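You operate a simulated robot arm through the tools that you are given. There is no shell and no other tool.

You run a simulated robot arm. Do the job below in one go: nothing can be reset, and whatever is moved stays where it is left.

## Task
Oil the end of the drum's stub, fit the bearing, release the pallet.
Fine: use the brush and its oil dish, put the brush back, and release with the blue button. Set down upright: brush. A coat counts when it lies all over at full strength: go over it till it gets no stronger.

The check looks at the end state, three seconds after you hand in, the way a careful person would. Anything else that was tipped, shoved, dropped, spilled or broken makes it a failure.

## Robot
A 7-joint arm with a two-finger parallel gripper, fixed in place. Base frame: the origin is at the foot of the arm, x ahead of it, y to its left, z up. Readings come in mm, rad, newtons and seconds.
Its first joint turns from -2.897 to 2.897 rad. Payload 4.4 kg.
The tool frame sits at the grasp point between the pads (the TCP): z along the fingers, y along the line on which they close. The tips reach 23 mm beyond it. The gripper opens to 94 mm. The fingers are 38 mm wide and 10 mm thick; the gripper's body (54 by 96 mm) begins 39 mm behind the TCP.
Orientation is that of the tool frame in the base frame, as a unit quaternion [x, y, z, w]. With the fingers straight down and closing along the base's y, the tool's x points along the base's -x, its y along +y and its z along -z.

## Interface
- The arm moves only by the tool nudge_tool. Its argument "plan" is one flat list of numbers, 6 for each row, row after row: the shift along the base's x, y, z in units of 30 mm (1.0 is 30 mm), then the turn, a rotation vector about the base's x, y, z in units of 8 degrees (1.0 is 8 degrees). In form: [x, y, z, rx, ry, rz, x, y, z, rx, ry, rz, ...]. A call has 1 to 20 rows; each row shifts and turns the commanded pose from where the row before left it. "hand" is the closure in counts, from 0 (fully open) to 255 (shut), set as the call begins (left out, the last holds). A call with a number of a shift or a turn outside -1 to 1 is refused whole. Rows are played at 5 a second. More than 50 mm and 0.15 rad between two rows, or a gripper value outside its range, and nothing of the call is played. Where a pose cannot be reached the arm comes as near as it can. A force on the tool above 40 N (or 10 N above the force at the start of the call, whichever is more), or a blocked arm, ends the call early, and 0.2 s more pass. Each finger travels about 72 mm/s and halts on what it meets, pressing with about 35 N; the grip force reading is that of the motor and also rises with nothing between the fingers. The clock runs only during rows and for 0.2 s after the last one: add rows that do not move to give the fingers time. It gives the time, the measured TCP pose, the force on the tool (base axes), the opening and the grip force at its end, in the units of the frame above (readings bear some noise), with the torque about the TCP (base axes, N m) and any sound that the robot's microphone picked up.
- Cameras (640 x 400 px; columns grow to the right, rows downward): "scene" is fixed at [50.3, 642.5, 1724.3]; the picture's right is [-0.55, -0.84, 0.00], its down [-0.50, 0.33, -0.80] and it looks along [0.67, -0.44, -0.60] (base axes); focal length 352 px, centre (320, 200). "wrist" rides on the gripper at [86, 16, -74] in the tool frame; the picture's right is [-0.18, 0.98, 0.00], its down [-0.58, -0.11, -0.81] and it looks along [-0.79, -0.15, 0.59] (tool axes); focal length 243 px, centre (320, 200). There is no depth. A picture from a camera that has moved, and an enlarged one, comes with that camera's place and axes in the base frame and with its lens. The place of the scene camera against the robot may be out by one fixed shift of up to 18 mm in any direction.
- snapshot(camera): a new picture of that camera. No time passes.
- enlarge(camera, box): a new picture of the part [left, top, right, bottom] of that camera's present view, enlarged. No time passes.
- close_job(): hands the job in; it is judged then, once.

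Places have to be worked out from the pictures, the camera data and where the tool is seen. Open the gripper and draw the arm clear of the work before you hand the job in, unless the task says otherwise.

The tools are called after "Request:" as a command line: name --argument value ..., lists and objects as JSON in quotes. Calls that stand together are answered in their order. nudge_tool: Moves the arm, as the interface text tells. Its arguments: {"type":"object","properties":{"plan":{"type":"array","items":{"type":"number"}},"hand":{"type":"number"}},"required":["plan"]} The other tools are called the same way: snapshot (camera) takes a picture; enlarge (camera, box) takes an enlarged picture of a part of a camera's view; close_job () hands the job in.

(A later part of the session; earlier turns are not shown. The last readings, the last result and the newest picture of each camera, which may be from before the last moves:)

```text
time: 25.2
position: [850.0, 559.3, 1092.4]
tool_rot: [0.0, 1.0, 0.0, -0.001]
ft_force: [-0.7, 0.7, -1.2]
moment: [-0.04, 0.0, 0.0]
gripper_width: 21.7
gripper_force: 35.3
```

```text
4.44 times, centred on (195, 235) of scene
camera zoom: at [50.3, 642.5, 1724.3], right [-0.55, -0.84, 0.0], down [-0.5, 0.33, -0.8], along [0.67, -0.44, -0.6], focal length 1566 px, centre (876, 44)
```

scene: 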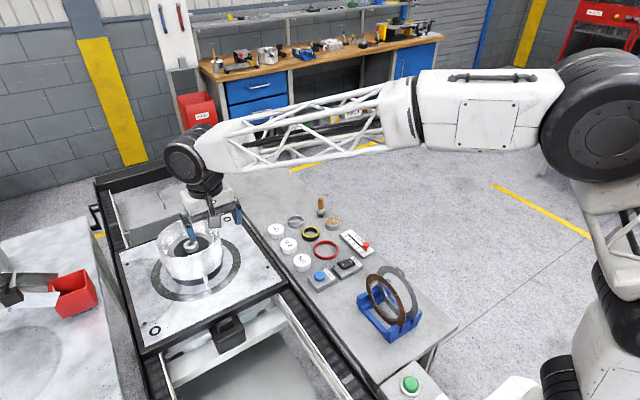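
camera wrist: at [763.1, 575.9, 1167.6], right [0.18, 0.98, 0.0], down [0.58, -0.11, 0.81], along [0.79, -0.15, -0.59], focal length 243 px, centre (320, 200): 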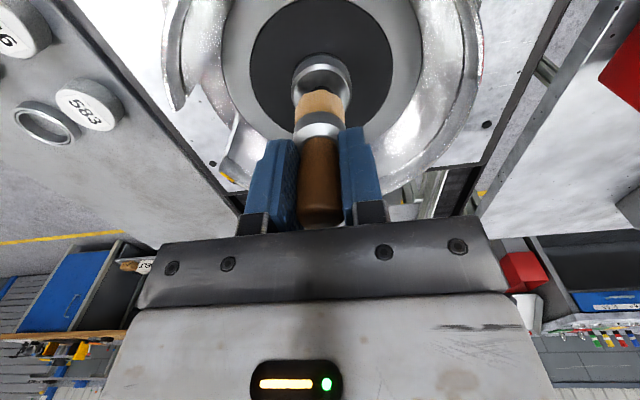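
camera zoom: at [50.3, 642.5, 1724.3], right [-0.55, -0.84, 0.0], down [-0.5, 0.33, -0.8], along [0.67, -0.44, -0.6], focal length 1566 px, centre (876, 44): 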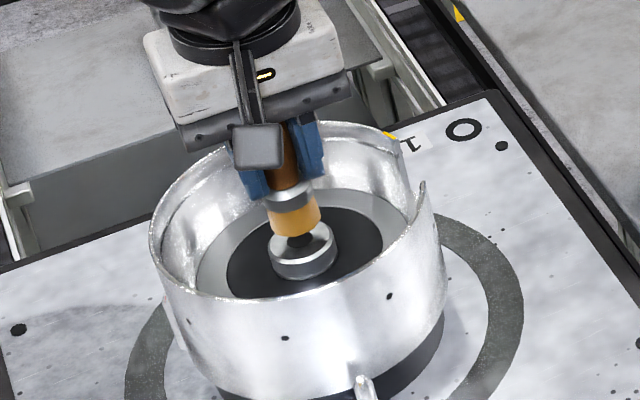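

The stub is about 1.2 mm to +y of the brush axis. I'll correct that and go down to near contact.

Request:
nudge_tool --plan '[0.04, 0.035, -0.15, 0, 0, 0, 0, 0, -0.15, 0, 0, 0, 0, 0, -0.05, 0, 0, 0, 0, 0, 0, 0, 0, 0]'

Request:
enlarge --camera "wrist" --box '[240, 50, 400, 170]'

Request:
enlarge --camera "scene" --box '[170, 210, 220, 260]'

```text
time: 26.2
position: [850.9, 560.9, 1080.6]
tool_rot: [0.0, 1.0, 0.0, 0.001]
ft_force: [-0.7, -0.9, -1.0]
moment: [0.0, 0.03, -0.01]
gripper_width: 21.6
gripper_force: 34.9
```

```text
3.33 times, centred on (320, 110) of wrist
camera zoom: at [764.0, 576.7, 1156.9], right [0.18, 0.98, 0.0], down [0.58, -0.11, 0.81], along [0.79, -0.15, -0.59], focal length 809 px, centre (320, 500)
```

zoom: 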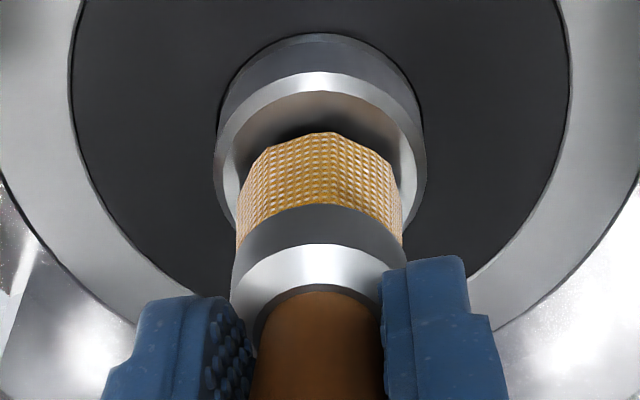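

```text
8.00 times, centred on (195, 235) of scene
camera zoom: at [50.3, 642.5, 1724.3], right [-0.55, -0.84, 0.0], down [-0.5, 0.33, -0.8], along [0.67, -0.44, -0.6], focal length 2819 px, centre (1320, -80)
```

zoom: 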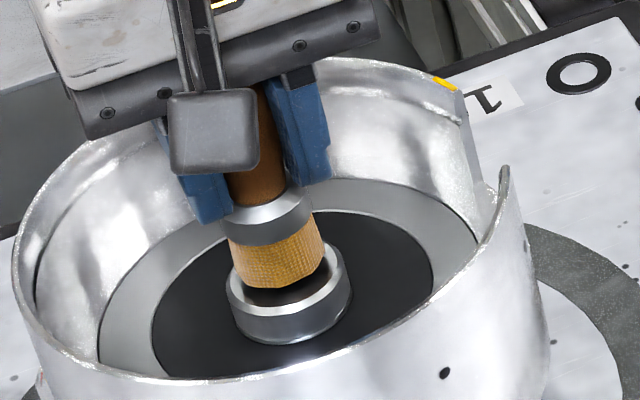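

Aligned, about 3 mm above. I'll step down 1 mm at a time.

Request:
nudge_tool --plan '[0, 0, -0.033, 0, 0, 0, 0, 0, -0.033, 0, 0, 0, 0, 0, 0, 0, 0, 0]'

Request:
enlarge --camera "scene" --box '[170, 210, 220, 260]'

```text
time: 27.0
position: [849.7, 560.3, 1079.1]
tool_rot: [0.0, 1.0, -0.001, -0.001]
ft_force: [0.7, -0.5, -1.2]
moment: [0.01, -0.04, 0.01]
gripper_width: 21.4
gripper_force: 34.8
```

```text
8.00 times, centred on (195, 235) of scene
camera zoom: at [50.3, 642.5, 1724.3], right [-0.55, -0.84, 0.0], down [-0.5, 0.33, -0.8], along [0.67, -0.44, -0.6], focal length 2819 px, centre (1320, -80)
```

zoom: 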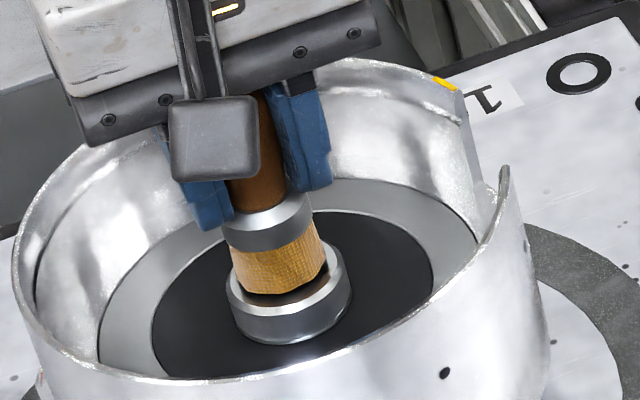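

Still a small gap and no contact force. I'll keep stepping down.

Request:
nudge_tool --plan '[0, 0, -0.033, 0, 0, 0, 0, 0, 0, 0, 0, 0]'

Request:
nudge_tool --plan '[0, 0, -0.033, 0, 0, 0, 0, 0, 0, 0, 0, 0]'

Request:
enlarge --camera "scene" --box '[170, 210, 220, 260]'

Request:
enlarge --camera "wrist" --box '[240, 50, 400, 170]'

```text
time: 27.6
position: [851.2, 561.7, 1077.6]
tool_rot: [0.0, 1.0, 0.0, -0.001]
ft_force: [-1.5, -1.2, -0.6]
moment: [-0.01, -0.02, 0.03]
gripper_width: 21.6
gripper_force: 35.4
```

```text
time: 28.2
position: [850.2, 559.9, 1077.4]
tool_rot: [0.0, 1.0, 0.0, 0.0]
ft_force: [-0.8, -0.4, -0.6]
moment: [0.0, 0.04, 0.0]
gripper_width: 21.7
gripper_force: 35.0
```

```text
8.00 times, centred on (195, 235) of scene
camera zoom: at [50.3, 642.5, 1724.3], right [-0.55, -0.84, 0.0], down [-0.5, 0.33, -0.8], along [0.67, -0.44, -0.6], focal length 2819 px, centre (1320, -80)
```

zoom: 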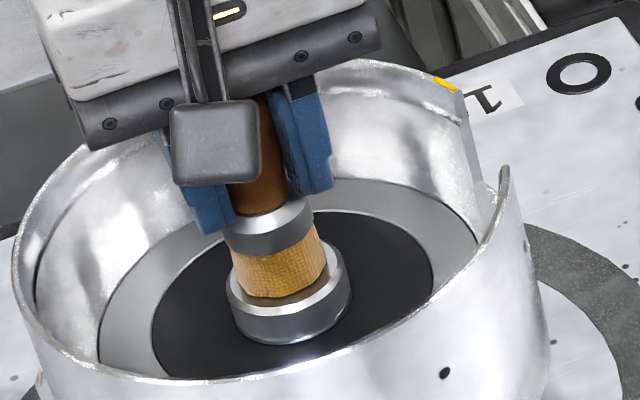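

```text
3.33 times, centred on (320, 110) of wrist
camera zoom: at [763.5, 577.2, 1153.0], right [0.18, 0.98, 0.0], down [0.58, -0.11, 0.81], along [0.79, -0.15, -0.59], focal length 809 px, centre (320, 500)
```

zoom: 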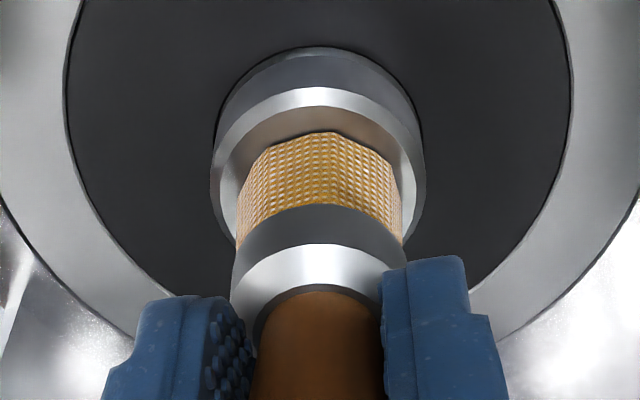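

Nearly touching; the face is starting to look tinted. I'll go another 1 mm down and check.

Request:
nudge_tool --plan '[0, 0, -0.033, 0, 0, 0, 0, 0, 0, 0, 0, 0]'

Request:
nudge_tool --plan '[0, 0, -0.033, 0, 0, 0, 0, 0, 0, 0, 0, 0]'

Request:
enlarge --camera "wrist" --box '[240, 50, 400, 170]'

Request:
enlarge --camera "scene" --box '[170, 210, 220, 260]'

```text
time: 28.8
position: [850.1, 560.8, 1077.9]
tool_rot: [0.0, 1.0, 0.0, -0.002]
ft_force: [-0.3, -0.1, -1.7]
moment: [0.01, 0.02, -0.02]
gripper_width: 21.5
gripper_force: 35.3
```

```text
time: 29.4
position: [850.3, 560.5, 1076.9]
tool_rot: [0.0, 1.0, 0.001, 0.0]
ft_force: [0.1, 3.0, 7.9]
moment: [0.17, -0.1, 0.02]
gripper_width: 21.8
gripper_force: 35.3
```

```text
3.33 times, centred on (320, 110) of wrist
camera zoom: at [762.9, 576.9, 1152.5], right [0.18, 0.98, 0.0], down [0.58, -0.11, 0.81], along [0.79, -0.15, -0.59], focal length 809 px, centre (320, 500)
```

zoom: 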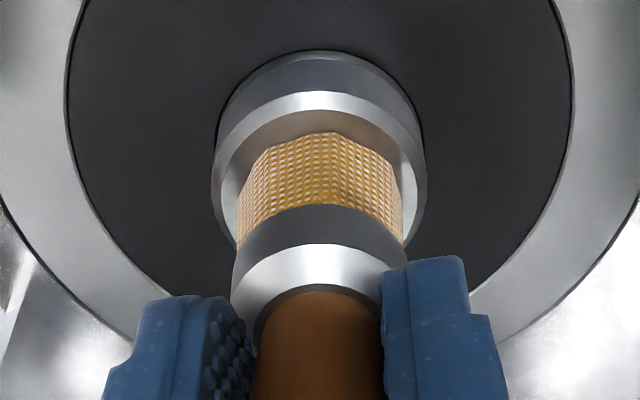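

```text
8.00 times, centred on (195, 235) of scene
camera zoom: at [50.3, 642.5, 1724.3], right [-0.55, -0.84, 0.0], down [-0.5, 0.33, -0.8], along [0.67, -0.44, -0.6], focal length 2819 px, centre (1320, -80)
```

zoom: 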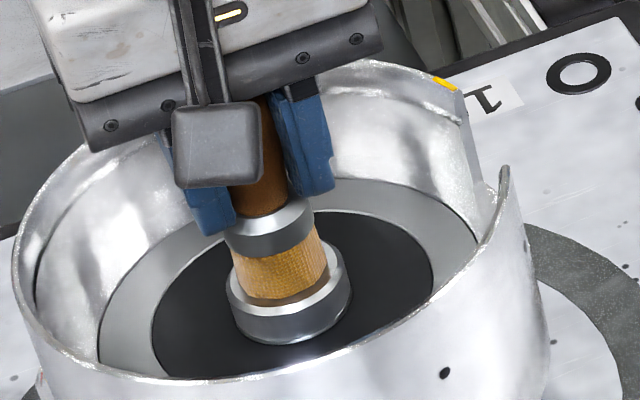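

Contact at about 8 N. I'll sweep the brush in an 8 mm circle around the centre so its 26 mm footprint covers the whole 40 mm face.

Request:
nudge_tool --plan '[0.267, 0, 0, 0, 0, 0, -0.036, 0.133, 0, 0, 0, 0, -0.098, 0.098, 0, 0, 0, 0, -0.133, 0.036, 0, 0, 0, 0, -0.133, -0.036, 0, 0, 0, 0, -0.098, -0.098, 0, 0, 0, 0, -0.036, -0.133, 0, 0, 0, 0, 0.036, -0.133, 0, 0, 0, 0, 0.098, -0.098, 0, 0, 0, 0, 0.133, -0.036, 0, 0, 0, 0, 0.133, 0.036, 0, 0, 0, 0, 0.098, 0.098, 0, 0, 0, 0, 0.036, 0.133, 0, 0, 0, 0, -0.267, 0, 0, 0, 0, 0]'

Request:
enlarge --camera "wrist" --box '[240, 50, 400, 170]'

Request:
enlarge --camera "scene" --box '[170, 210, 220, 260]'

```text
time: 32.4
position: [850.7, 562.0, 1076.9]
tool_rot: [0.0, 1.0, 0.0, 0.0]
ft_force: [7.8, -1.0, 17.6]
moment: [0.06, -0.67, -0.02]
gripper_width: 21.6
gripper_force: 35.0
```

```text
3.33 times, centred on (320, 110) of wrist
camera zoom: at [764.1, 578.0, 1152.3], right [0.18, 0.98, 0.0], down [0.58, -0.11, 0.81], along [0.79, -0.15, -0.59], focal length 809 px, centre (320, 500)
```

zoom: 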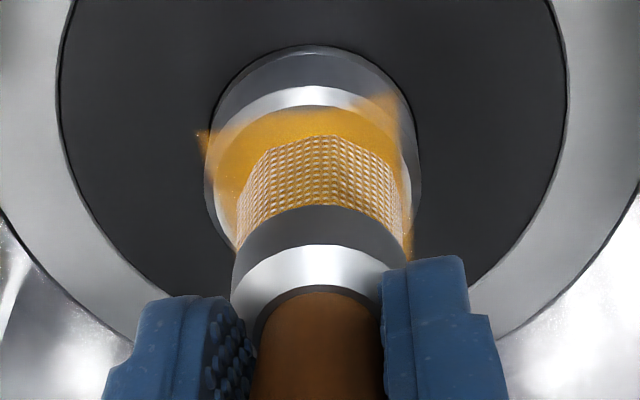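

```text
8.00 times, centred on (195, 235) of scene
camera zoom: at [50.3, 642.5, 1724.3], right [-0.55, -0.84, 0.0], down [-0.5, 0.33, -0.8], along [0.67, -0.44, -0.6], focal length 2819 px, centre (1320, -80)
```

zoom: 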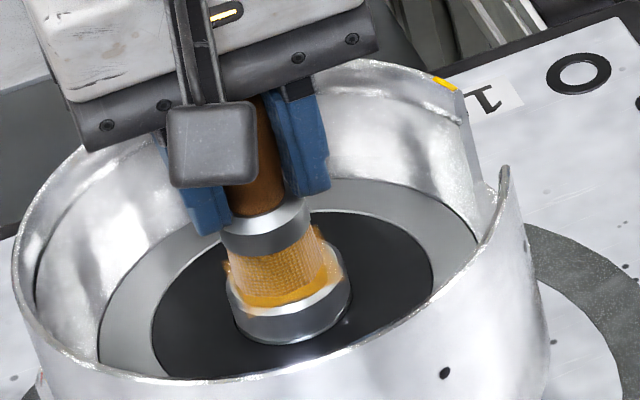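

Oil is going on the face. I'll lift a few centimetres to view the whole coat.

Request:
nudge_tool --plan '[0, 0, 0.5, 0, 0, 0, 0, 0, 1, 0, 0, 0, 0, 0, 1, 0, 0, 0, 0, 0, 0, 0, 0, 0]'

Request:
enlarge --camera "wrist" --box '[270, 0, 370, 80]'

Request:
enlarge --camera "scene" --box '[170, 210, 220, 260]'

Request:
snapshot --camera "wrist"

```text
time: 33.4
position: [850.7, 560.5, 1152.5]
tool_rot: [0.0, 1.0, 0.001, -0.001]
ft_force: [-0.3, -0.3, -1.5]
moment: [0.0, -0.01, 0.01]
gripper_width: 21.4
gripper_force: 35.1
```

```text
5.00 times, centred on (320, 40) of wrist
camera zoom: at [763.2, 577.5, 1227.7], right [0.18, 0.98, 0.0], down [0.58, -0.11, 0.81], along [0.79, -0.15, -0.59], focal length 1213 px, centre (320, 1000)
```

zoom: 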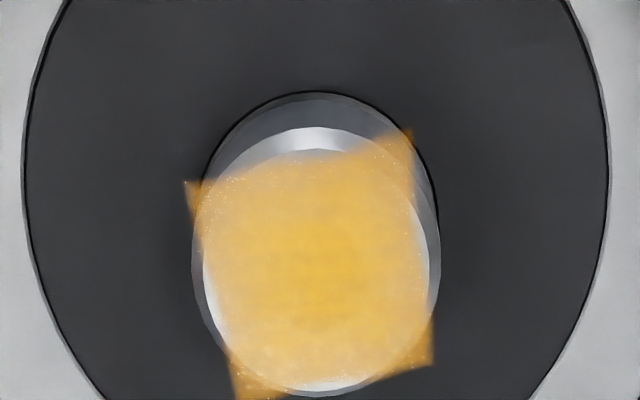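

```text
8.00 times, centred on (195, 235) of scene
camera zoom: at [50.3, 642.5, 1724.3], right [-0.55, -0.84, 0.0], down [-0.5, 0.33, -0.8], along [0.67, -0.44, -0.6], focal length 2819 px, centre (1320, -80)
```

zoom: 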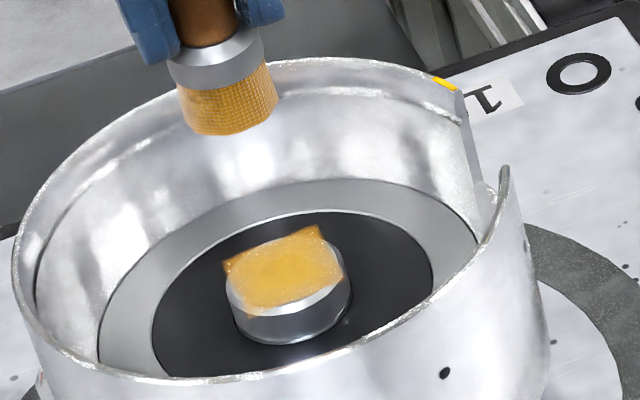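

```text
taken
camera wrist: at [763.2, 577.5, 1227.7], right [0.18, 0.98, 0.0], down [0.58, -0.11, 0.81], along [0.79, -0.15, -0.59], focal length 243 px, centre (320, 200)
```

wrist: 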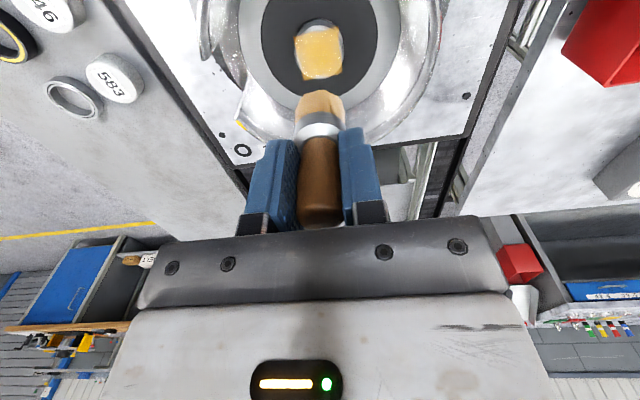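

The coat overlay is a roughly 35 mm square on the face, aligned with the base axes and centred at about (851.5, 560.5). It is strong in the middle and weaker at the edges. I'll go back down and run a square path of ±11 mm.

Request:
nudge_tool --plan '[0.033, -0.027, -0.8, 0, 0, 0, 0, 0, -0.8, 0, 0, 0, 0, 0, -0.6, 0, 0, 0, 0, 0, -0.2, 0, 0, 0, 0, 0, -0.067, 0, 0, 0, 0, 0, 0, 0, 0, 0]'

```text
time: 34.8
position: [851.5, 560.4, 1076.3]
tool_rot: [0.0, 1.0, 0.0, 0.0]
ft_force: [-0.5, -0.4, -1.1]
moment: [0.01, -0.03, 0.0]
gripper_width: 21.6
gripper_force: 35.4
```

No contact yet; stepping down slightly.

Request:
nudge_tool --plan '[0, 0, -0.033, 0, 0, 0, 0, 0, 0, 0, 0, 0]'

Request:
nudge_tool --plan '[0, 0, -0.02, 0, 0, 0, 0, 0, 0, 0, 0, 0]'

```text
time: 35.4
position: [850.8, 560.6, 1076.8]
tool_rot: [0.0, 1.0, 0.001, 0.0]
ft_force: [1.2, 2.2, 9.4]
moment: [0.09, -0.24, 0.02]
gripper_width: 21.7
gripper_force: 34.9
```

```text
time: 36.0
position: [850.4, 560.6, 1075.7]
tool_rot: [0.0, 1.0, 0.001, 0.0]
ft_force: [-8.1, 1.7, 22.3]
moment: [0.04, 0.25, -0.01]
gripper_width: 21.9
gripper_force: 35.0
```

Contact at 22 N is a bit firm. I'll ease up slightly and sweep the square path.

Request:
nudge_tool --plan '[0.183, 0, 0.012, 0, 0, 0, 0.183, 0, 0, 0, 0, 0, 0, 0.183, 0, 0, 0, 0, 0, 0.183, 0, 0, 0, 0, -0.183, 0, 0, 0, 0, 0, -0.183, 0, 0, 0, 0, 0, -0.183, 0, 0, 0, 0, 0, -0.183, 0, 0, 0, 0, 0, 0, -0.183, 0, 0, 0, 0, 0, -0.183, 0, 0, 0, 0, 0, -0.183, 0, 0, 0, 0, 0, -0.183, 0, 0, 0, 0, 0.183, 0, 0, 0, 0, 0, 0.183, 0, 0, 0, 0, 0, 0.183, 0, 0, 0, 0, 0, 0.183, 0, 0, 0, 0, 0, 0, 0.183, 0, 0, 0, 0, 0, 0.183, 0, 0, 0, 0, -0.183, 0, 0, 0, 0, 0, -0.183, 0, 0, 0, 0, 0]'

Request:
enlarge --camera "wrist" --box '[240, 50, 400, 170]'

Request:
enlarge --camera "scene" --box '[170, 210, 220, 260]'

```text
time: 37.3
position: [856.3, 571.7, 1076.0]
tool_rot: [0.0, 1.0, 0.001, 0.001]
ft_force: [-1.2, 0.6, 3.6]
moment: [0.03, -0.01, 0.05]
gripper_width: 21.8
gripper_force: 35.2
stopped in row 6: the force on the tool passed its limit at 41 N (the readings are from after the stop); the commanded pose is now the measured one
```

```text
3.33 times, centred on (320, 110) of wrist
camera zoom: at [767.4, 587.2, 1152.0], right [0.18, 0.98, 0.0], down [0.58, -0.11, 0.81], along [0.79, -0.15, -0.59], focal length 809 px, centre (320, 500)
```

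zoom: 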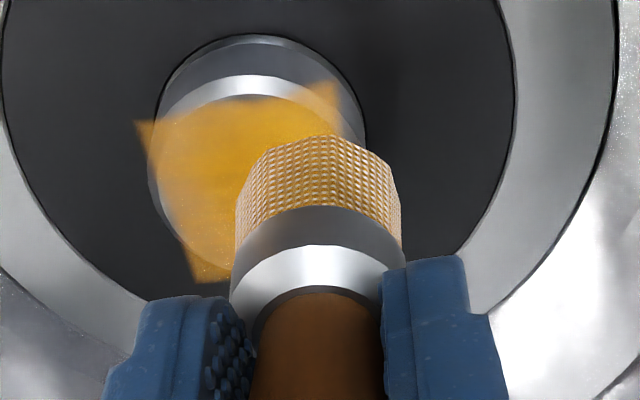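

```text
8.00 times, centred on (195, 235) of scene
camera zoom: at [50.3, 642.5, 1724.3], right [-0.55, -0.84, 0.0], down [-0.5, 0.33, -0.8], along [0.67, -0.44, -0.6], focal length 2819 px, centre (1320, -80)
```

zoom: 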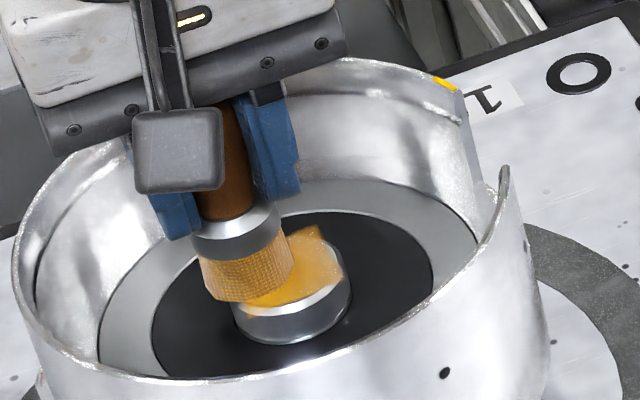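

The force limit ended that sweep; now it's a light 3.6 N. I'll continue at this lighter height along the +y edge to −x.

Request:
nudge_tool --plan '[-0.15, 0, 0, 0, 0, 0, -0.15, 0, 0, 0, 0, 0, -0.15, 0, 0, 0, 0, 0, 0, -0.18, 0, 0, 0, 0, 0, -0.18, 0, 0, 0, 0]'

Request:
nudge_tool --plan '[0, -0.18, 0, 0, 0, 0, 0, -0.18, 0, 0, 0, 0, 0.18, 0, 0, 0, 0, 0, 0.18, 0, 0, 0, 0, 0]'

Request:
enlarge --camera "wrist" --box '[240, 50, 400, 170]'

Request:
enlarge --camera "scene" --box '[170, 210, 220, 260]'

```text
time: 38.5
position: [842.3, 559.2, 1077.2]
tool_rot: [0.001, 1.0, 0.002, 0.002]
ft_force: [0.0, 4.7, 14.0]
moment: [0.26, -0.1, 0.03]
gripper_width: 21.6
gripper_force: 35.3
```

```text
time: 39.5
position: [851.1, 549.8, 1076.8]
tool_rot: [-0.001, 1.0, 0.002, 0.0]
ft_force: [-7.6, 0.3, 17.4]
moment: [0.06, 0.35, 0.02]
gripper_width: 21.5
gripper_force: 34.8
```

```text
3.33 times, centred on (320, 110) of wrist
camera zoom: at [764.2, 565.8, 1152.0], right [0.18, 0.98, 0.0], down [0.58, -0.11, 0.81], along [0.79, -0.15, -0.59], focal length 809 px, centre (320, 500)
```

zoom: 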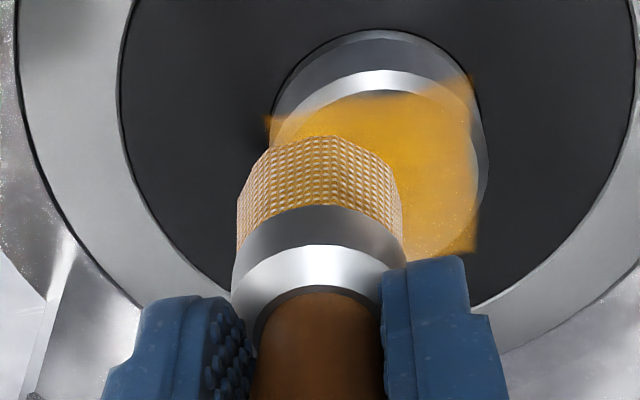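

```text
8.00 times, centred on (195, 235) of scene
camera zoom: at [50.3, 642.5, 1724.3], right [-0.55, -0.84, 0.0], down [-0.5, 0.33, -0.8], along [0.67, -0.44, -0.6], focal length 2819 px, centre (1320, -80)
```

zoom: 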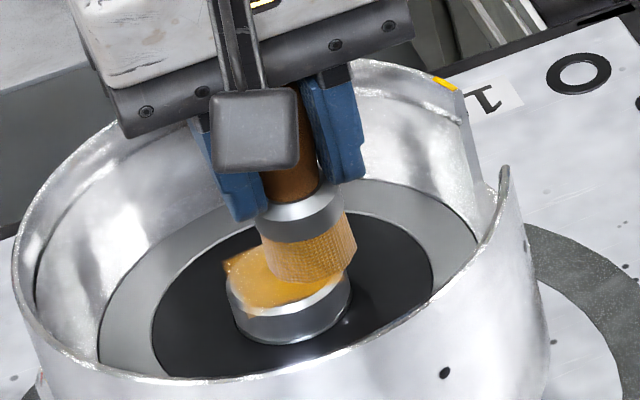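

Forces are good (about 14–17 N). Continuing to the +x side, then around again.

Request:
nudge_tool --plan '[0.18, 0, 0, 0, 0, 0, 0.18, 0, 0, 0, 0, 0, 0, 0.18, 0, 0, 0, 0, 0, 0.18, 0, 0, 0, 0]'

Request:
nudge_tool --plan '[0, 0.18, 0, 0, 0, 0, 0, 0.18, 0, 0, 0, 0, -0.18, 0, 0, 0, 0, 0, -0.18, 0, 0, 0, 0, 0]'

Request:
nudge_tool --plan '[-0.18, 0, 0, 0, 0, 0, -0.18, 0, 0, 0, 0, 0, 0, -0.18, 0, 0, 0, 0, 0, -0.18, 0, 0, 0, 0]'

Request:
enlarge --camera "scene" --box '[170, 210, 220, 260]'

Request:
enlarge --camera "wrist" --box '[240, 50, 400, 170]'

```text
time: 40.5
position: [863.3, 558.5, 1077.7]
tool_rot: [0.0, 1.0, 0.0, 0.002]
ft_force: [2.6, -8.8, 19.1]
moment: [-0.37, -0.12, 0.01]
gripper_width: 21.7
gripper_force: 35.5
```

```text
time: 41.5
position: [851.2, 571.3, 1077.0]
tool_rot: [0.0, 1.0, 0.002, 0.002]
ft_force: [8.7, 2.0, 22.3]
moment: [0.05, -0.5, -0.03]
gripper_width: 21.6
gripper_force: 34.5
```

```text
time: 42.5
position: [840.3, 560.3, 1077.3]
tool_rot: [0.001, 1.0, 0.002, 0.001]
ft_force: [-0.8, 10.3, 25.9]
moment: [0.43, -0.04, 0.02]
gripper_width: 21.6
gripper_force: 35.3
```

```text
8.00 times, centred on (195, 235) of scene
camera zoom: at [50.3, 642.5, 1724.3], right [-0.55, -0.84, 0.0], down [-0.5, 0.33, -0.8], along [0.67, -0.44, -0.6], focal length 2819 px, centre (1320, -80)
```

zoom: 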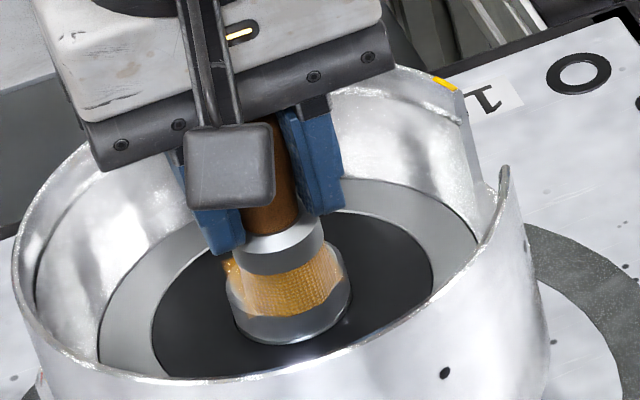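

```text
3.33 times, centred on (320, 110) of wrist
camera zoom: at [752.3, 576.6, 1151.9], right [0.18, 0.98, 0.0], down [0.58, -0.11, 0.81], along [0.79, -0.15, -0.59], focal length 809 px, centre (320, 500)
```

zoom: 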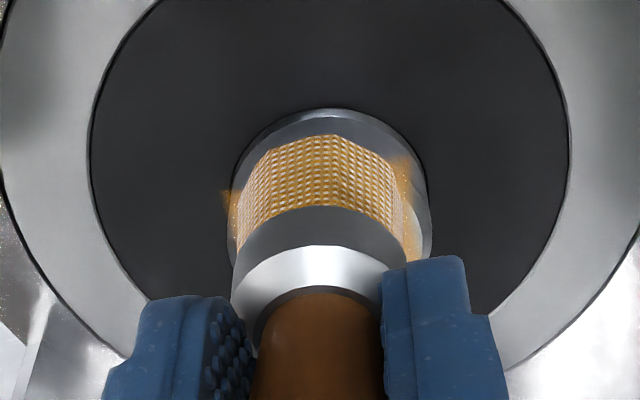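

Another half lap with slightly eased height, then back to the centre and lift to view.

Request:
nudge_tool --plan '[0, -0.18, 0.012, 0, 0, 0, 0, -0.18, 0, 0, 0, 0, 0.18, 0, 0, 0, 0, 0, 0.18, 0, 0, 0, 0, 0]'

Request:
nudge_tool --plan '[0.18, 0, 0, 0, 0, 0, 0.18, 0, 0, 0, 0, 0, 0, 0.18, 0, 0, 0, 0, 0, 0.18, 0, 0, 0, 0]'

Request:
nudge_tool --plan '[-0.18, 0, 0, 0, 0, 0, -0.18, 0, 0, 0, 0, 0, 0, 0, 0.5, 0, 0, 0, 0, 0, 1, 0, 0, 0, 0, 0, 1, 0, 0, 0, 0, 0, 0, 0, 0, 0]'

Request:
enlarge --camera "scene" --box '[170, 210, 220, 260]'

Request:
enlarge --camera "wrist" --box '[270, 0, 370, 80]'

```text
time: 43.5
position: [851.2, 548.6, 1076.0]
tool_rot: [0.0, 1.0, 0.001, 0.001]
ft_force: [-13.3, -2.3, 33.5]
moment: [-0.15, 0.67, -0.02]
gripper_width: 21.8
gripper_force: 34.8
```

```text
time: 44.5
position: [863.3, 559.1, 1076.2]
tool_rot: [0.0, 1.0, 0.001, 0.001]
ft_force: [1.3, -8.0, 17.2]
moment: [-0.42, -0.07, 0.0]
gripper_width: 21.6
gripper_force: 35.1
```

```text
time: 45.9
position: [850.9, 558.3, 1152.3]
tool_rot: [0.0, 1.0, 0.0, 0.0]
ft_force: [-0.1, 0.6, -1.1]
moment: [-0.01, -0.04, -0.01]
gripper_width: 21.7
gripper_force: 34.5
```

```text
8.00 times, centred on (195, 235) of scene
camera zoom: at [50.3, 642.5, 1724.3], right [-0.55, -0.84, 0.0], down [-0.5, 0.33, -0.8], along [0.67, -0.44, -0.6], focal length 2819 px, centre (1320, -80)
```

zoom: 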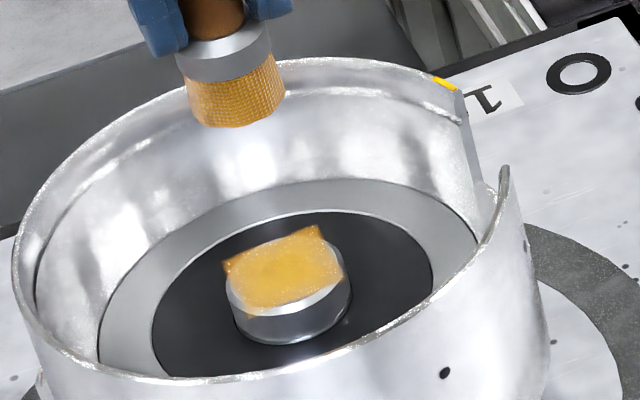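

```text
5.00 times, centred on (320, 40) of wrist
camera zoom: at [764.4, 574.2, 1228.1], right [0.18, 0.98, 0.0], down [0.58, -0.11, 0.81], along [0.79, -0.15, -0.59], focal length 1213 px, centre (320, 1000)
```

zoom: 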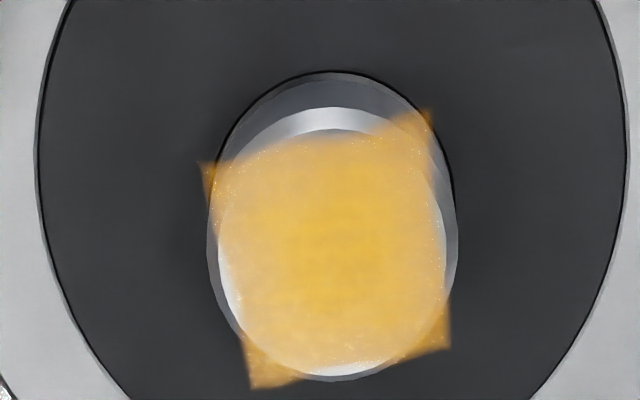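

I'll look at the coat at higher magnification to compare the strength of the edges with the centre.

Request:
enlarge --camera "wrist" --box '[298, 18, 348, 80]'

Request:
enlarge --camera "scene" --box '[192, 234, 218, 254]'

```text
6.45 times, centred on (323, 49) of wrist
camera zoom: at [764.4, 574.2, 1228.1], right [0.18, 0.98, 0.0], down [0.58, -0.11, 0.81], along [0.79, -0.15, -0.59], focal length 1565 px, centre (301, 1174)
```

zoom: 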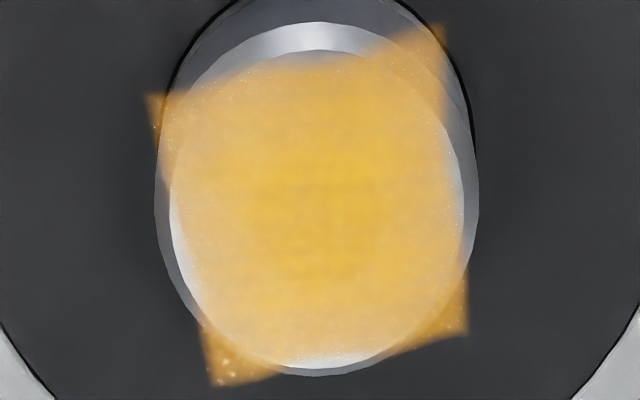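

```text
16.00 times, centred on (205, 244) of scene
camera zoom: at [50.3, 642.5, 1724.3], right [-0.55, -0.84, 0.0], down [-0.5, 0.33, -0.8], along [0.67, -0.44, -0.6], focal length 5637 px, centre (2160, -504)
```

zoom: 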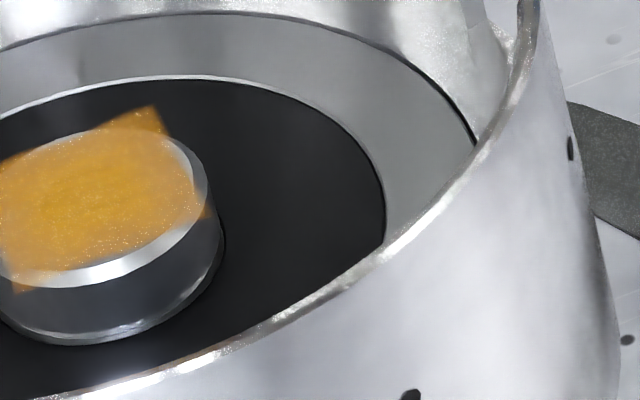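

The centre is deeper in colour than the edges, so the edges need more. I'll go down again and do slower laps with larger offsets.

Request:
nudge_tool --plan '[0.02, 0.07, -0.8, 0, 0, 0, 0, 0, -0.8, 0, 0, 0, 0, 0, -0.6, 0, 0, 0, 0, 0, -0.2, 0, 0, 0, 0, 0, -0.067, 0, 0, 0, 0, 0, -0.025, 0, 0, 0, 0, 0, 0, 0, 0, 0]'

```text
time: 47.5
position: [851.6, 561.4, 1077.1]
tool_rot: [0.001, 1.0, 0.0, 0.001]
ft_force: [0.2, 0.7, -1.6]
moment: [0.0, 0.01, 0.0]
gripper_width: 21.6
gripper_force: 35.6
```

Barely above the surface. I'll press slightly and start the wider lap.

Request:
nudge_tool --plan '[0.144, 0, -0.03, 0, 0, 0, 0.144, 0, 0, 0, 0, 0, 0.144, 0, 0, 0, 0, 0, 0, 0.144, 0, 0, 0, 0, 0, 0.144, 0, 0, 0, 0, 0, 0.144, 0, 0, 0, 0]'

Request:
nudge_tool --plan '[-0.144, 0, 0, 0, 0, 0, -0.144, 0, 0, 0, 0, 0, -0.144, 0, 0, 0, 0, 0, -0.144, 0, 0, 0, 0, 0, -0.144, 0, 0, 0, 0, 0, -0.144, 0, 0, 0, 0, 0]'

Request:
nudge_tool --plan '[0, -0.144, 0, 0, 0, 0, 0, -0.144, 0, 0, 0, 0, 0, -0.144, 0, 0, 0, 0, 0, -0.144, 0, 0, 0, 0, 0, -0.144, 0, 0, 0, 0, 0, -0.144, 0, 0, 0, 0]'

Request:
nudge_tool --plan '[0.144, 0, 0, 0, 0, 0, 0.144, 0, 0, 0, 0, 0, 0.144, 0, 0, 0, 0, 0, 0.144, 0, 0, 0, 0, 0, 0.144, 0, 0, 0, 0, 0, 0.144, 0, 0, 0, 0, 0]'

Request:
enlarge --camera "scene" --box '[170, 210, 220, 260]'

```text
time: 48.9
position: [865.6, 573.7, 1076.8]
tool_rot: [0.0, 1.0, 0.001, 0.001]
ft_force: [0.6, -3.7, 8.5]
moment: [-0.32, 0.01, 0.03]
gripper_width: 21.7
gripper_force: 34.6
```

```text
time: 50.3
position: [840.3, 575.6, 1075.4]
tool_rot: [0.001, 1.0, 0.001, 0.001]
ft_force: [7.4, -0.3, 18.1]
moment: [-0.07, -0.56, 0.02]
gripper_width: 21.6
gripper_force: 35.1
```

```text
time: 51.7
position: [838.0, 549.8, 1076.9]
tool_rot: [0.0, 1.0, 0.001, 0.002]
ft_force: [-1.0, 5.4, 13.6]
moment: [0.24, -0.11, 0.04]
gripper_width: 21.7
gripper_force: 34.9
```

```text
time: 53.1
position: [864.3, 548.6, 1075.9]
tool_rot: [0.0, 1.0, 0.001, 0.001]
ft_force: [-13.4, 2.0, 29.2]
moment: [0.21, 0.78, 0.04]
gripper_width: 21.2
gripper_force: 35.4
```

```text
8.00 times, centred on (195, 235) of scene
camera zoom: at [50.3, 642.5, 1724.3], right [-0.55, -0.84, 0.0], down [-0.5, 0.33, -0.8], along [0.67, -0.44, -0.6], focal length 2819 px, centre (1320, -80)
```

zoom: 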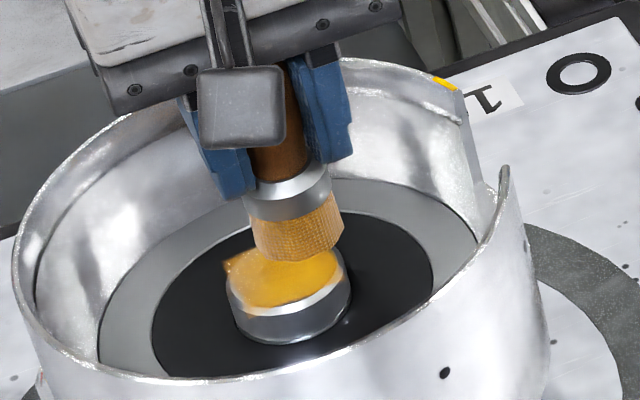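

Completing the lap on the +x edge, then back to the centre and lift to compare.

Request:
nudge_tool --plan '[0, 0.144, 0.01, 0, 0, 0, 0, 0.144, 0, 0, 0, 0, 0, 0.144, 0, 0, 0, 0, 0, 0.144, 0, 0, 0, 0, 0, 0.144, 0, 0, 0, 0, 0, 0.144, 0, 0, 0, 0]'

Request:
nudge_tool --plan '[-0.144, 0, 0, 0, 0, 0, -0.144, 0, 0, 0, 0, 0, -0.144, 0, 0, 0, 0, 0, 0, -0.144, 0, 0, 0, 0, 0, -0.144, 0, 0, 0, 0, 0, -0.144, 0, 0, 0, 0]'

Request:
nudge_tool --plan '[0, 0, 0.5, 0, 0, 0, 0, 0, 1, 0, 0, 0, 0, 0, 1, 0, 0, 0, 0, 0, 0, 0, 0, 0]'

Request:
enlarge --camera "wrist" --box '[298, 18, 348, 80]'

Request:
enlarge --camera "wrist" --box '[270, 0, 370, 80]'

Request:
enlarge --camera "scene" --box '[170, 210, 220, 260]'

```text
time: 54.5
position: [865.2, 572.9, 1076.7]
tool_rot: [0.001, 1.0, 0.001, 0.001]
ft_force: [-3.1, -11.2, 26.2]
moment: [-0.66, 0.29, 0.05]
gripper_width: 21.9
gripper_force: 35.1
```

```text
time: 55.9
position: [852.9, 560.8, 1077.3]
tool_rot: [0.0, 1.0, 0.001, 0.001]
ft_force: [-1.8, 7.5, 18.8]
moment: [0.35, -0.08, 0.05]
gripper_width: 21.4
gripper_force: 34.9
```

```text
time: 56.9
position: [853.0, 561.4, 1151.6]
tool_rot: [-0.001, 1.0, 0.002, 0.001]
ft_force: [-0.4, 1.0, -0.8]
moment: [-0.04, 0.0, 0.01]
gripper_width: 21.5
gripper_force: 35.1
```

```text
6.45 times, centred on (323, 49) of wrist
camera zoom: at [764.5, 578.2, 1227.1], right [0.18, 0.98, 0.0], down [0.58, -0.11, 0.81], along [0.79, -0.15, -0.59], focal length 1565 px, centre (301, 1174)
```

zoom: 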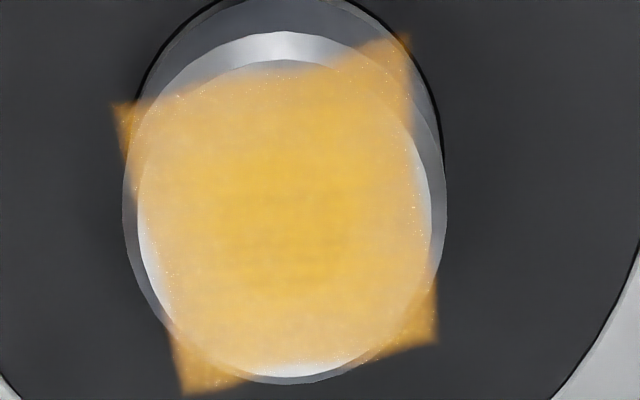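

```text
5.00 times, centred on (320, 40) of wrist
camera zoom: at [764.5, 578.2, 1227.1], right [0.18, 0.98, 0.0], down [0.58, -0.11, 0.81], along [0.79, -0.15, -0.59], focal length 1213 px, centre (320, 1000)
```

zoom: 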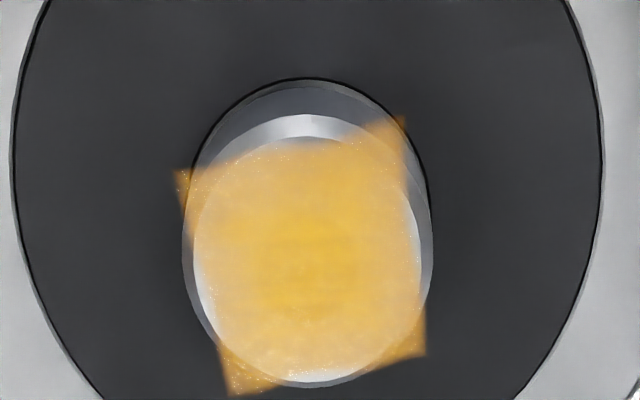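

```text
8.00 times, centred on (195, 235) of scene
camera zoom: at [50.3, 642.5, 1724.3], right [-0.55, -0.84, 0.0], down [-0.5, 0.33, -0.8], along [0.67, -0.44, -0.6], focal length 2819 px, centre (1320, -80)
```

zoom: 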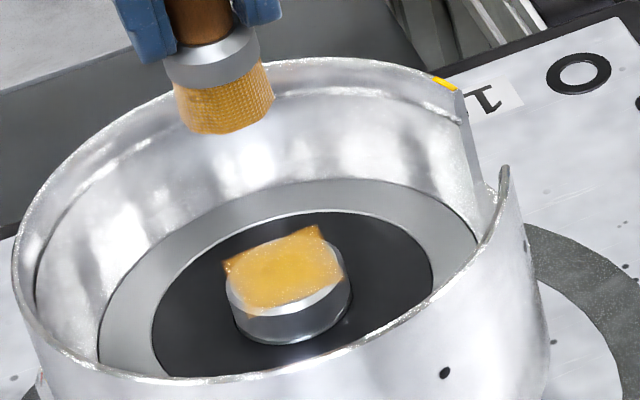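

The coat looks the same as after the last pass; the darker middle is the stub's dark bore showing through. I'll check whether the brush is still loaded.

Request:
enlarge --camera "wrist" --box '[240, 50, 400, 170]'

Request:
enlarge --camera "scene" --box '[130, 150, 270, 290]'

```text
3.33 times, centred on (320, 110) of wrist
camera zoom: at [764.5, 578.2, 1227.1], right [0.18, 0.98, 0.0], down [0.58, -0.11, 0.81], along [0.79, -0.15, -0.59], focal length 809 px, centre (320, 500)
```

zoom: 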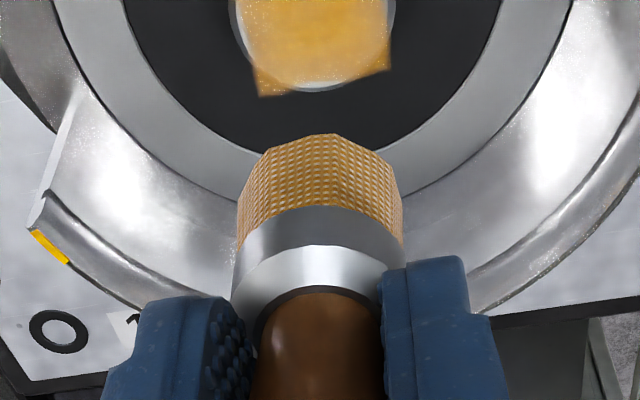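

```text
2.86 times, centred on (200, 220) of scene
camera zoom: at [50.3, 642.5, 1724.3], right [-0.55, -0.84, 0.0], down [-0.5, 0.33, -0.8], along [0.67, -0.44, -0.6], focal length 1007 px, centre (663, 143)
```

zoom: 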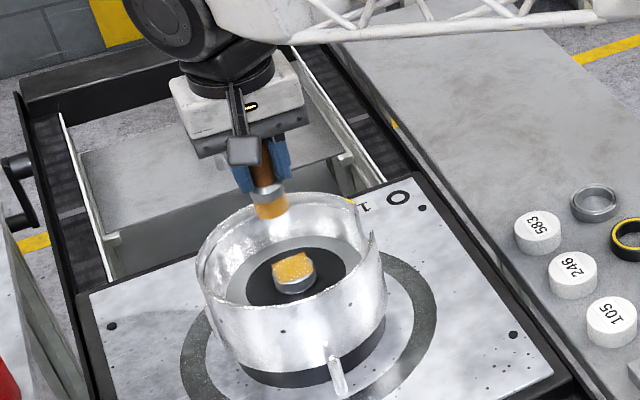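

The brush still looks loaded and the coat unchanged. To be sure it isn't limited by the brush's load, I'll re-dip once and go over it again.

Request:
nudge_tool --plan '[-0.095, -0.96, 0, 0, 0, 0, -0.095, -0.96, 0, 0, 0, 0, -0.095, -0.96, 0, 0, 0, 0, -0.095, -0.96, 0, 0, 0, 0, -0.095, -0.96, 0, 0, 0, 0, -0.095, -0.96, 0, 0, 0, 0, -0.095, -0.96, -0.3, 0, 0, 0, -0.095, -0.96, -0.3, 0, 0, 0, -0.095, -0.96, -0.3, 0, 0, 0, -0.095, -0.96, -0.3, 0, 0, 0, -0.095, -0.96, -0.3, 0, 0, 0, -0.095, -0.96, -0.3, 0, 0, 0, -0.095, -0.96, -0.3, 0, 0, 0, -0.095, -0.96, -0.3, 0, 0, 0, -0.095, -0.96, -0.3, 0, 0, 0, -0.095, -0.96, -0.3, 0, 0, 0, 0, 0, -0.6, 0, 0, 0, 0, 0, -0.7, 0, 0, 0, 0, 0, -0.7, 0, 0, 0, 0, 0, 0, 0, 0, 0]'

Request:
enlarge --camera "wrist" --box '[240, 40, 400, 180]'

```text
time: 61.1
position: [807.8, 101.9, 1001.1]
tool_rot: [0.0, 1.0, 0.001, 0.0]
ft_force: [-0.3, 0.9, -0.1]
moment: [-0.02, -0.01, -0.02]
gripper_width: 21.3
gripper_force: 35.1
```

```text
2.86 times, centred on (320, 110) of wrist
camera zoom: at [719.5, 118.4, 1076.6], right [0.18, 0.98, 0.0], down [0.58, -0.11, 0.81], along [0.79, -0.15, -0.59], focal length 693 px, centre (320, 457)
```

zoom: 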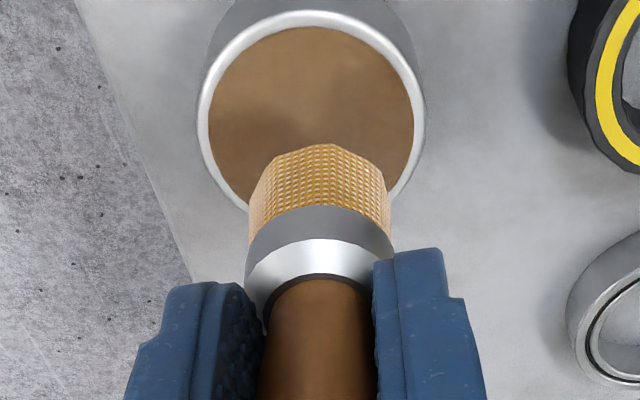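

Still centred within about 2 mm. I'll adjust and lower to just above the oil.

Request:
nudge_tool --plan '[-0.03, -0.06, -0.3, 0, 0, 0, 0, 0, -0.3, 0, 0, 0, 0, 0, -0.1, 0, 0, 0, 0, 0, 0, 0, 0, 0]'

Request:
nudge_tool --plan '[0, 0, -0.033, 0, 0, 0, 0, 0, 0, 0, 0, 0]'

Request:
nudge_tool --plan '[0, 0, -0.033, 0, 0, 0, 0, 0, 0, 0, 0, 0]'

```text
time: 62.1
position: [805.6, 100.1, 981.3]
tool_rot: [0.0, 1.0, 0.001, 0.001]
ft_force: [0.2, 0.4, -0.8]
moment: [-0.01, 0.01, 0.01]
gripper_width: 21.8
gripper_force: 35.0
```

```text
time: 62.7
position: [804.0, 99.3, 979.6]
tool_rot: [0.0, 1.0, 0.001, 0.0]
ft_force: [0.4, -0.3, -0.8]
moment: [-0.03, -0.02, -0.01]
gripper_width: 21.8
gripper_force: 34.9
```

```text
time: 63.3
position: [806.4, 98.1, 978.4]
tool_rot: [0.0, 1.0, 0.001, 0.001]
ft_force: [-0.6, 0.4, -1.1]
moment: [-0.02, -0.01, -0.01]
gripper_width: 21.6
gripper_force: 35.0
```

Not yet touching. I'll continue in sub-millimetre steps.

Request:
nudge_tool --plan '[0, 0, -0.033, 0, 0, 0, 0, 0, 0, 0, 0, 0]'

Request:
nudge_tool --plan '[0, 0, -0.02, 0, 0, 0, 0, 0, 0, 0, 0, 0]'

Request:
enlarge --camera "wrist" --box '[240, 40, 400, 180]'

```text
time: 63.9
position: [805.9, 98.3, 977.5]
tool_rot: [0.0, 1.0, 0.001, 0.001]
ft_force: [0.0, 0.2, -0.8]
moment: [0.01, 0.0, 0.02]
gripper_width: 21.7
gripper_force: 34.8
```

```text
time: 64.5
position: [805.0, 99.4, 976.6]
tool_rot: [0.001, 1.0, 0.001, 0.001]
ft_force: [-0.8, -2.8, 9.3]
moment: [-0.1, 0.13, 0.01]
gripper_width: 21.8
gripper_force: 34.8
```

```text
2.86 times, centred on (320, 110) of wrist
camera zoom: at [718.1, 115.5, 1052.1], right [0.18, 0.98, 0.0], down [0.58, -0.11, 0.81], along [0.79, -0.15, -0.59], focal length 693 px, centre (320, 457)
```

zoom: 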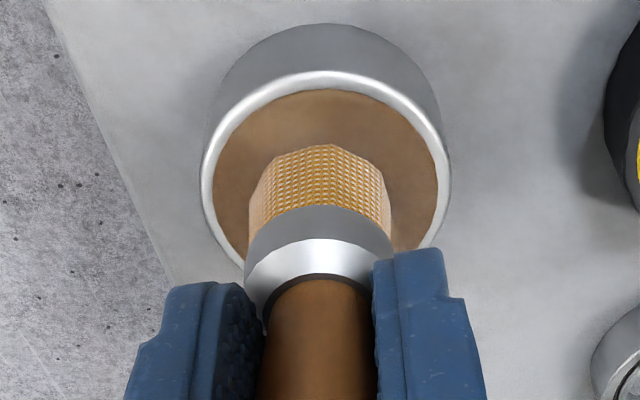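

Dipped again with 9 N contact. I'll lift and travel back over the stub.

Request:
nudge_tool --plan '[0, 0, 0.3, 0, 0, 0, 0, 0, 1, 0, 0, 0, 0, 0, 1, 0, 0, 0, 0, 0, 1, 0, 0, 0, 0.096, 0.96, 0.28, 0, 0, 0, 0.096, 0.96, 0.28, 0, 0, 0, 0.096, 0.96, 0.28, 0, 0, 0, 0.096, 0.96, 0.28, 0, 0, 0, 0.096, 0.96, 0.28, 0, 0, 0, 0.096, 0.96, 0.28, 0, 0, 0, 0.096, 0.96, 0.28, 0, 0, 0, 0.096, 0.96, 0.28, 0, 0, 0, 0.096, 0.96, 0.28, 0, 0, 0, 0.096, 0.96, 0, 0, 0, 0, 0.096, 0.96, 0, 0, 0, 0, 0.096, 0.96, 0, 0, 0, 0, 0.096, 0.96, 0, 0, 0, 0, 0.096, 0.96, 0, 0, 0, 0, 0.096, 0.96, 0, 0, 0, 0, 0.096, 0.96, 0, 0, 0, 0]'

Request:
nudge_tool --plan '[0, 0, 0, 0, 0, 0, 0, 0, 0, 0, 0, 0]'

Request:
enlarge --camera "wrist" --box '[270, 0, 370, 80]'

```text
time: 68.7
position: [851.7, 558.7, 1151.4]
tool_rot: [-0.001, 1.0, 0.001, 0.001]
ft_force: [0.7, 0.7, -1.5]
moment: [-0.03, -0.02, 0.02]
gripper_width: 22.0
gripper_force: 35.2
```

```text
time: 69.3
position: [851.4, 558.1, 1151.8]
tool_rot: [0.001, 1.0, 0.002, 0.0]
ft_force: [-0.6, 0.2, -0.8]
moment: [-0.02, -0.03, 0.02]
gripper_width: 21.4
gripper_force: 34.9
```

```text
5.00 times, centred on (320, 40) of wrist
camera zoom: at [764.6, 575.8, 1227.1], right [0.18, 0.98, 0.0], down [0.58, -0.11, 0.81], along [0.79, -0.15, -0.59], focal length 1213 px, centre (320, 1000)
```

zoom: 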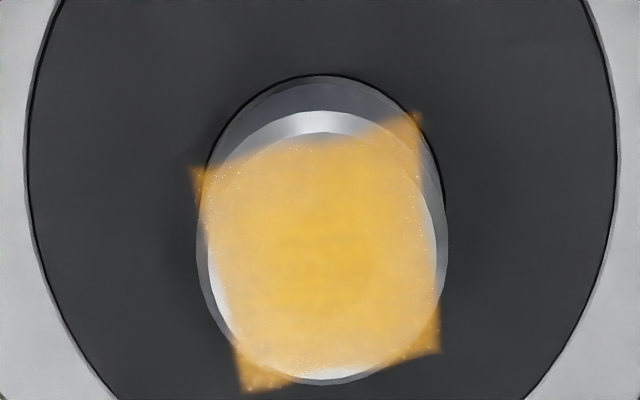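

Back over the stub. I'll descend to contact and sweep again.

Request:
nudge_tool --plan '[0.01, 0.02, -0.8, 0, 0, 0, 0, 0, -0.8, 0, 0, 0, 0, 0, -0.6, 0, 0, 0, 0, 0, -0.2, 0, 0, 0, 0, 0, -0.067, 0, 0, 0, 0, 0, -0.02, 0, 0, 0, 0, 0, 0, 0, 0, 0]'

Request:
nudge_tool --plan '[0, 0, -0.02, 0, 0, 0, 0, 0, 0, 0, 0, 0]'

```text
time: 70.9
position: [851.6, 561.0, 1077.7]
tool_rot: [-0.001, 1.0, 0.001, 0.001]
ft_force: [0.3, 0.3, -0.8]
moment: [0.0, 0.01, 0.02]
gripper_width: 21.6
gripper_force: 34.7
```

```text
time: 71.5
position: [851.3, 562.0, 1077.4]
tool_rot: [0.001, 1.0, 0.001, 0.001]
ft_force: [0.8, -0.1, 0.8]
moment: [0.01, -0.06, -0.02]
gripper_width: 21.6
gripper_force: 34.8
```

Just touching. I'll run the wide lap again with light pressure.

Request:
nudge_tool --plan '[0.144, 0, -0.025, 0, 0, 0, 0.144, 0, 0, 0, 0, 0, 0.144, 0, 0, 0, 0, 0, 0, 0.12, 0, 0, 0, 0, 0, 0.12, 0, 0, 0, 0, 0, 0.144, 0, 0, 0, 0]'

Request:
nudge_tool --plan '[-0.144, 0, 0, 0, 0, 0, -0.144, 0, 0, 0, 0, 0, -0.144, 0, 0, 0, 0, 0, -0.144, 0, 0, 0, 0, 0, -0.144, 0, 0, 0, 0, 0, -0.144, 0, 0, 0, 0, 0]'

Request:
nudge_tool --plan '[0, -0.144, 0, 0, 0, 0, 0, -0.144, 0, 0, 0, 0, 0, -0.144, 0, 0, 0, 0, 0, -0.144, 0, 0, 0, 0, 0, -0.144, 0, 0, 0, 0, 0, -0.144, 0, 0, 0, 0]'

Request:
nudge_tool --plan '[0.144, 0, 0, 0, 0, 0, 0.144, 0, 0, 0, 0, 0, 0.144, 0, 0, 0, 0, 0, 0.144, 0, 0, 0, 0, 0, 0.144, 0, 0, 0, 0, 0, 0.144, 0, 0, 0, 0, 0]'

Request:
nudge_tool --plan '[0, 0.144, 0, 0, 0, 0, 0, 0.144, 0, 0, 0, 0, 0, 0.144, 0, 0, 0, 0, -0.144, 0, 0, 0, 0, 0, -0.144, 0, 0, 0, 0, 0, -0.144, 0, 0, 0, 0, 0]'

```text
time: 72.9
position: [865.2, 571.8, 1077.5]
tool_rot: [0.0, 1.0, 0.002, 0.002]
ft_force: [0.2, -10.6, 29.1]
moment: [-0.65, 0.18, 0.02]
gripper_width: 21.8
gripper_force: 34.8
```

```text
time: 74.3
position: [839.5, 572.2, 1076.6]
tool_rot: [0.0, 1.0, 0.002, 0.002]
ft_force: [14.3, -0.3, 35.4]
moment: [-0.05, -0.92, 0.01]
gripper_width: 21.6
gripper_force: 35.0
```

```text
time: 75.7
position: [839.1, 544.6, 1077.0]
tool_rot: [-0.001, 1.0, 0.002, 0.001]
ft_force: [2.2, 13.1, 36.8]
moment: [0.76, -0.4, 0.09]
gripper_width: 21.6
gripper_force: 35.0
```

```text
time: 76.6
position: [851.4, 546.1, 1076.9]
tool_rot: [-0.001, 1.0, 0.002, 0.002]
ft_force: [-0.7, -1.0, 4.4]
moment: [-0.05, 0.06, -0.03]
gripper_width: 21.7
gripper_force: 35.1
stopped in row 4: the force on the tool passed its limit at 50 N (the readings are from after the stop); the commanded pose is now the measured one
```

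```text
time: 78.0
position: [836.5, 559.1, 1076.9]
tool_rot: [0.0, 1.0, 0.002, 0.002]
ft_force: [2.5, 0.5, 5.5]
moment: [-0.06, -0.17, 0.01]
gripper_width: 21.7
gripper_force: 34.9
```

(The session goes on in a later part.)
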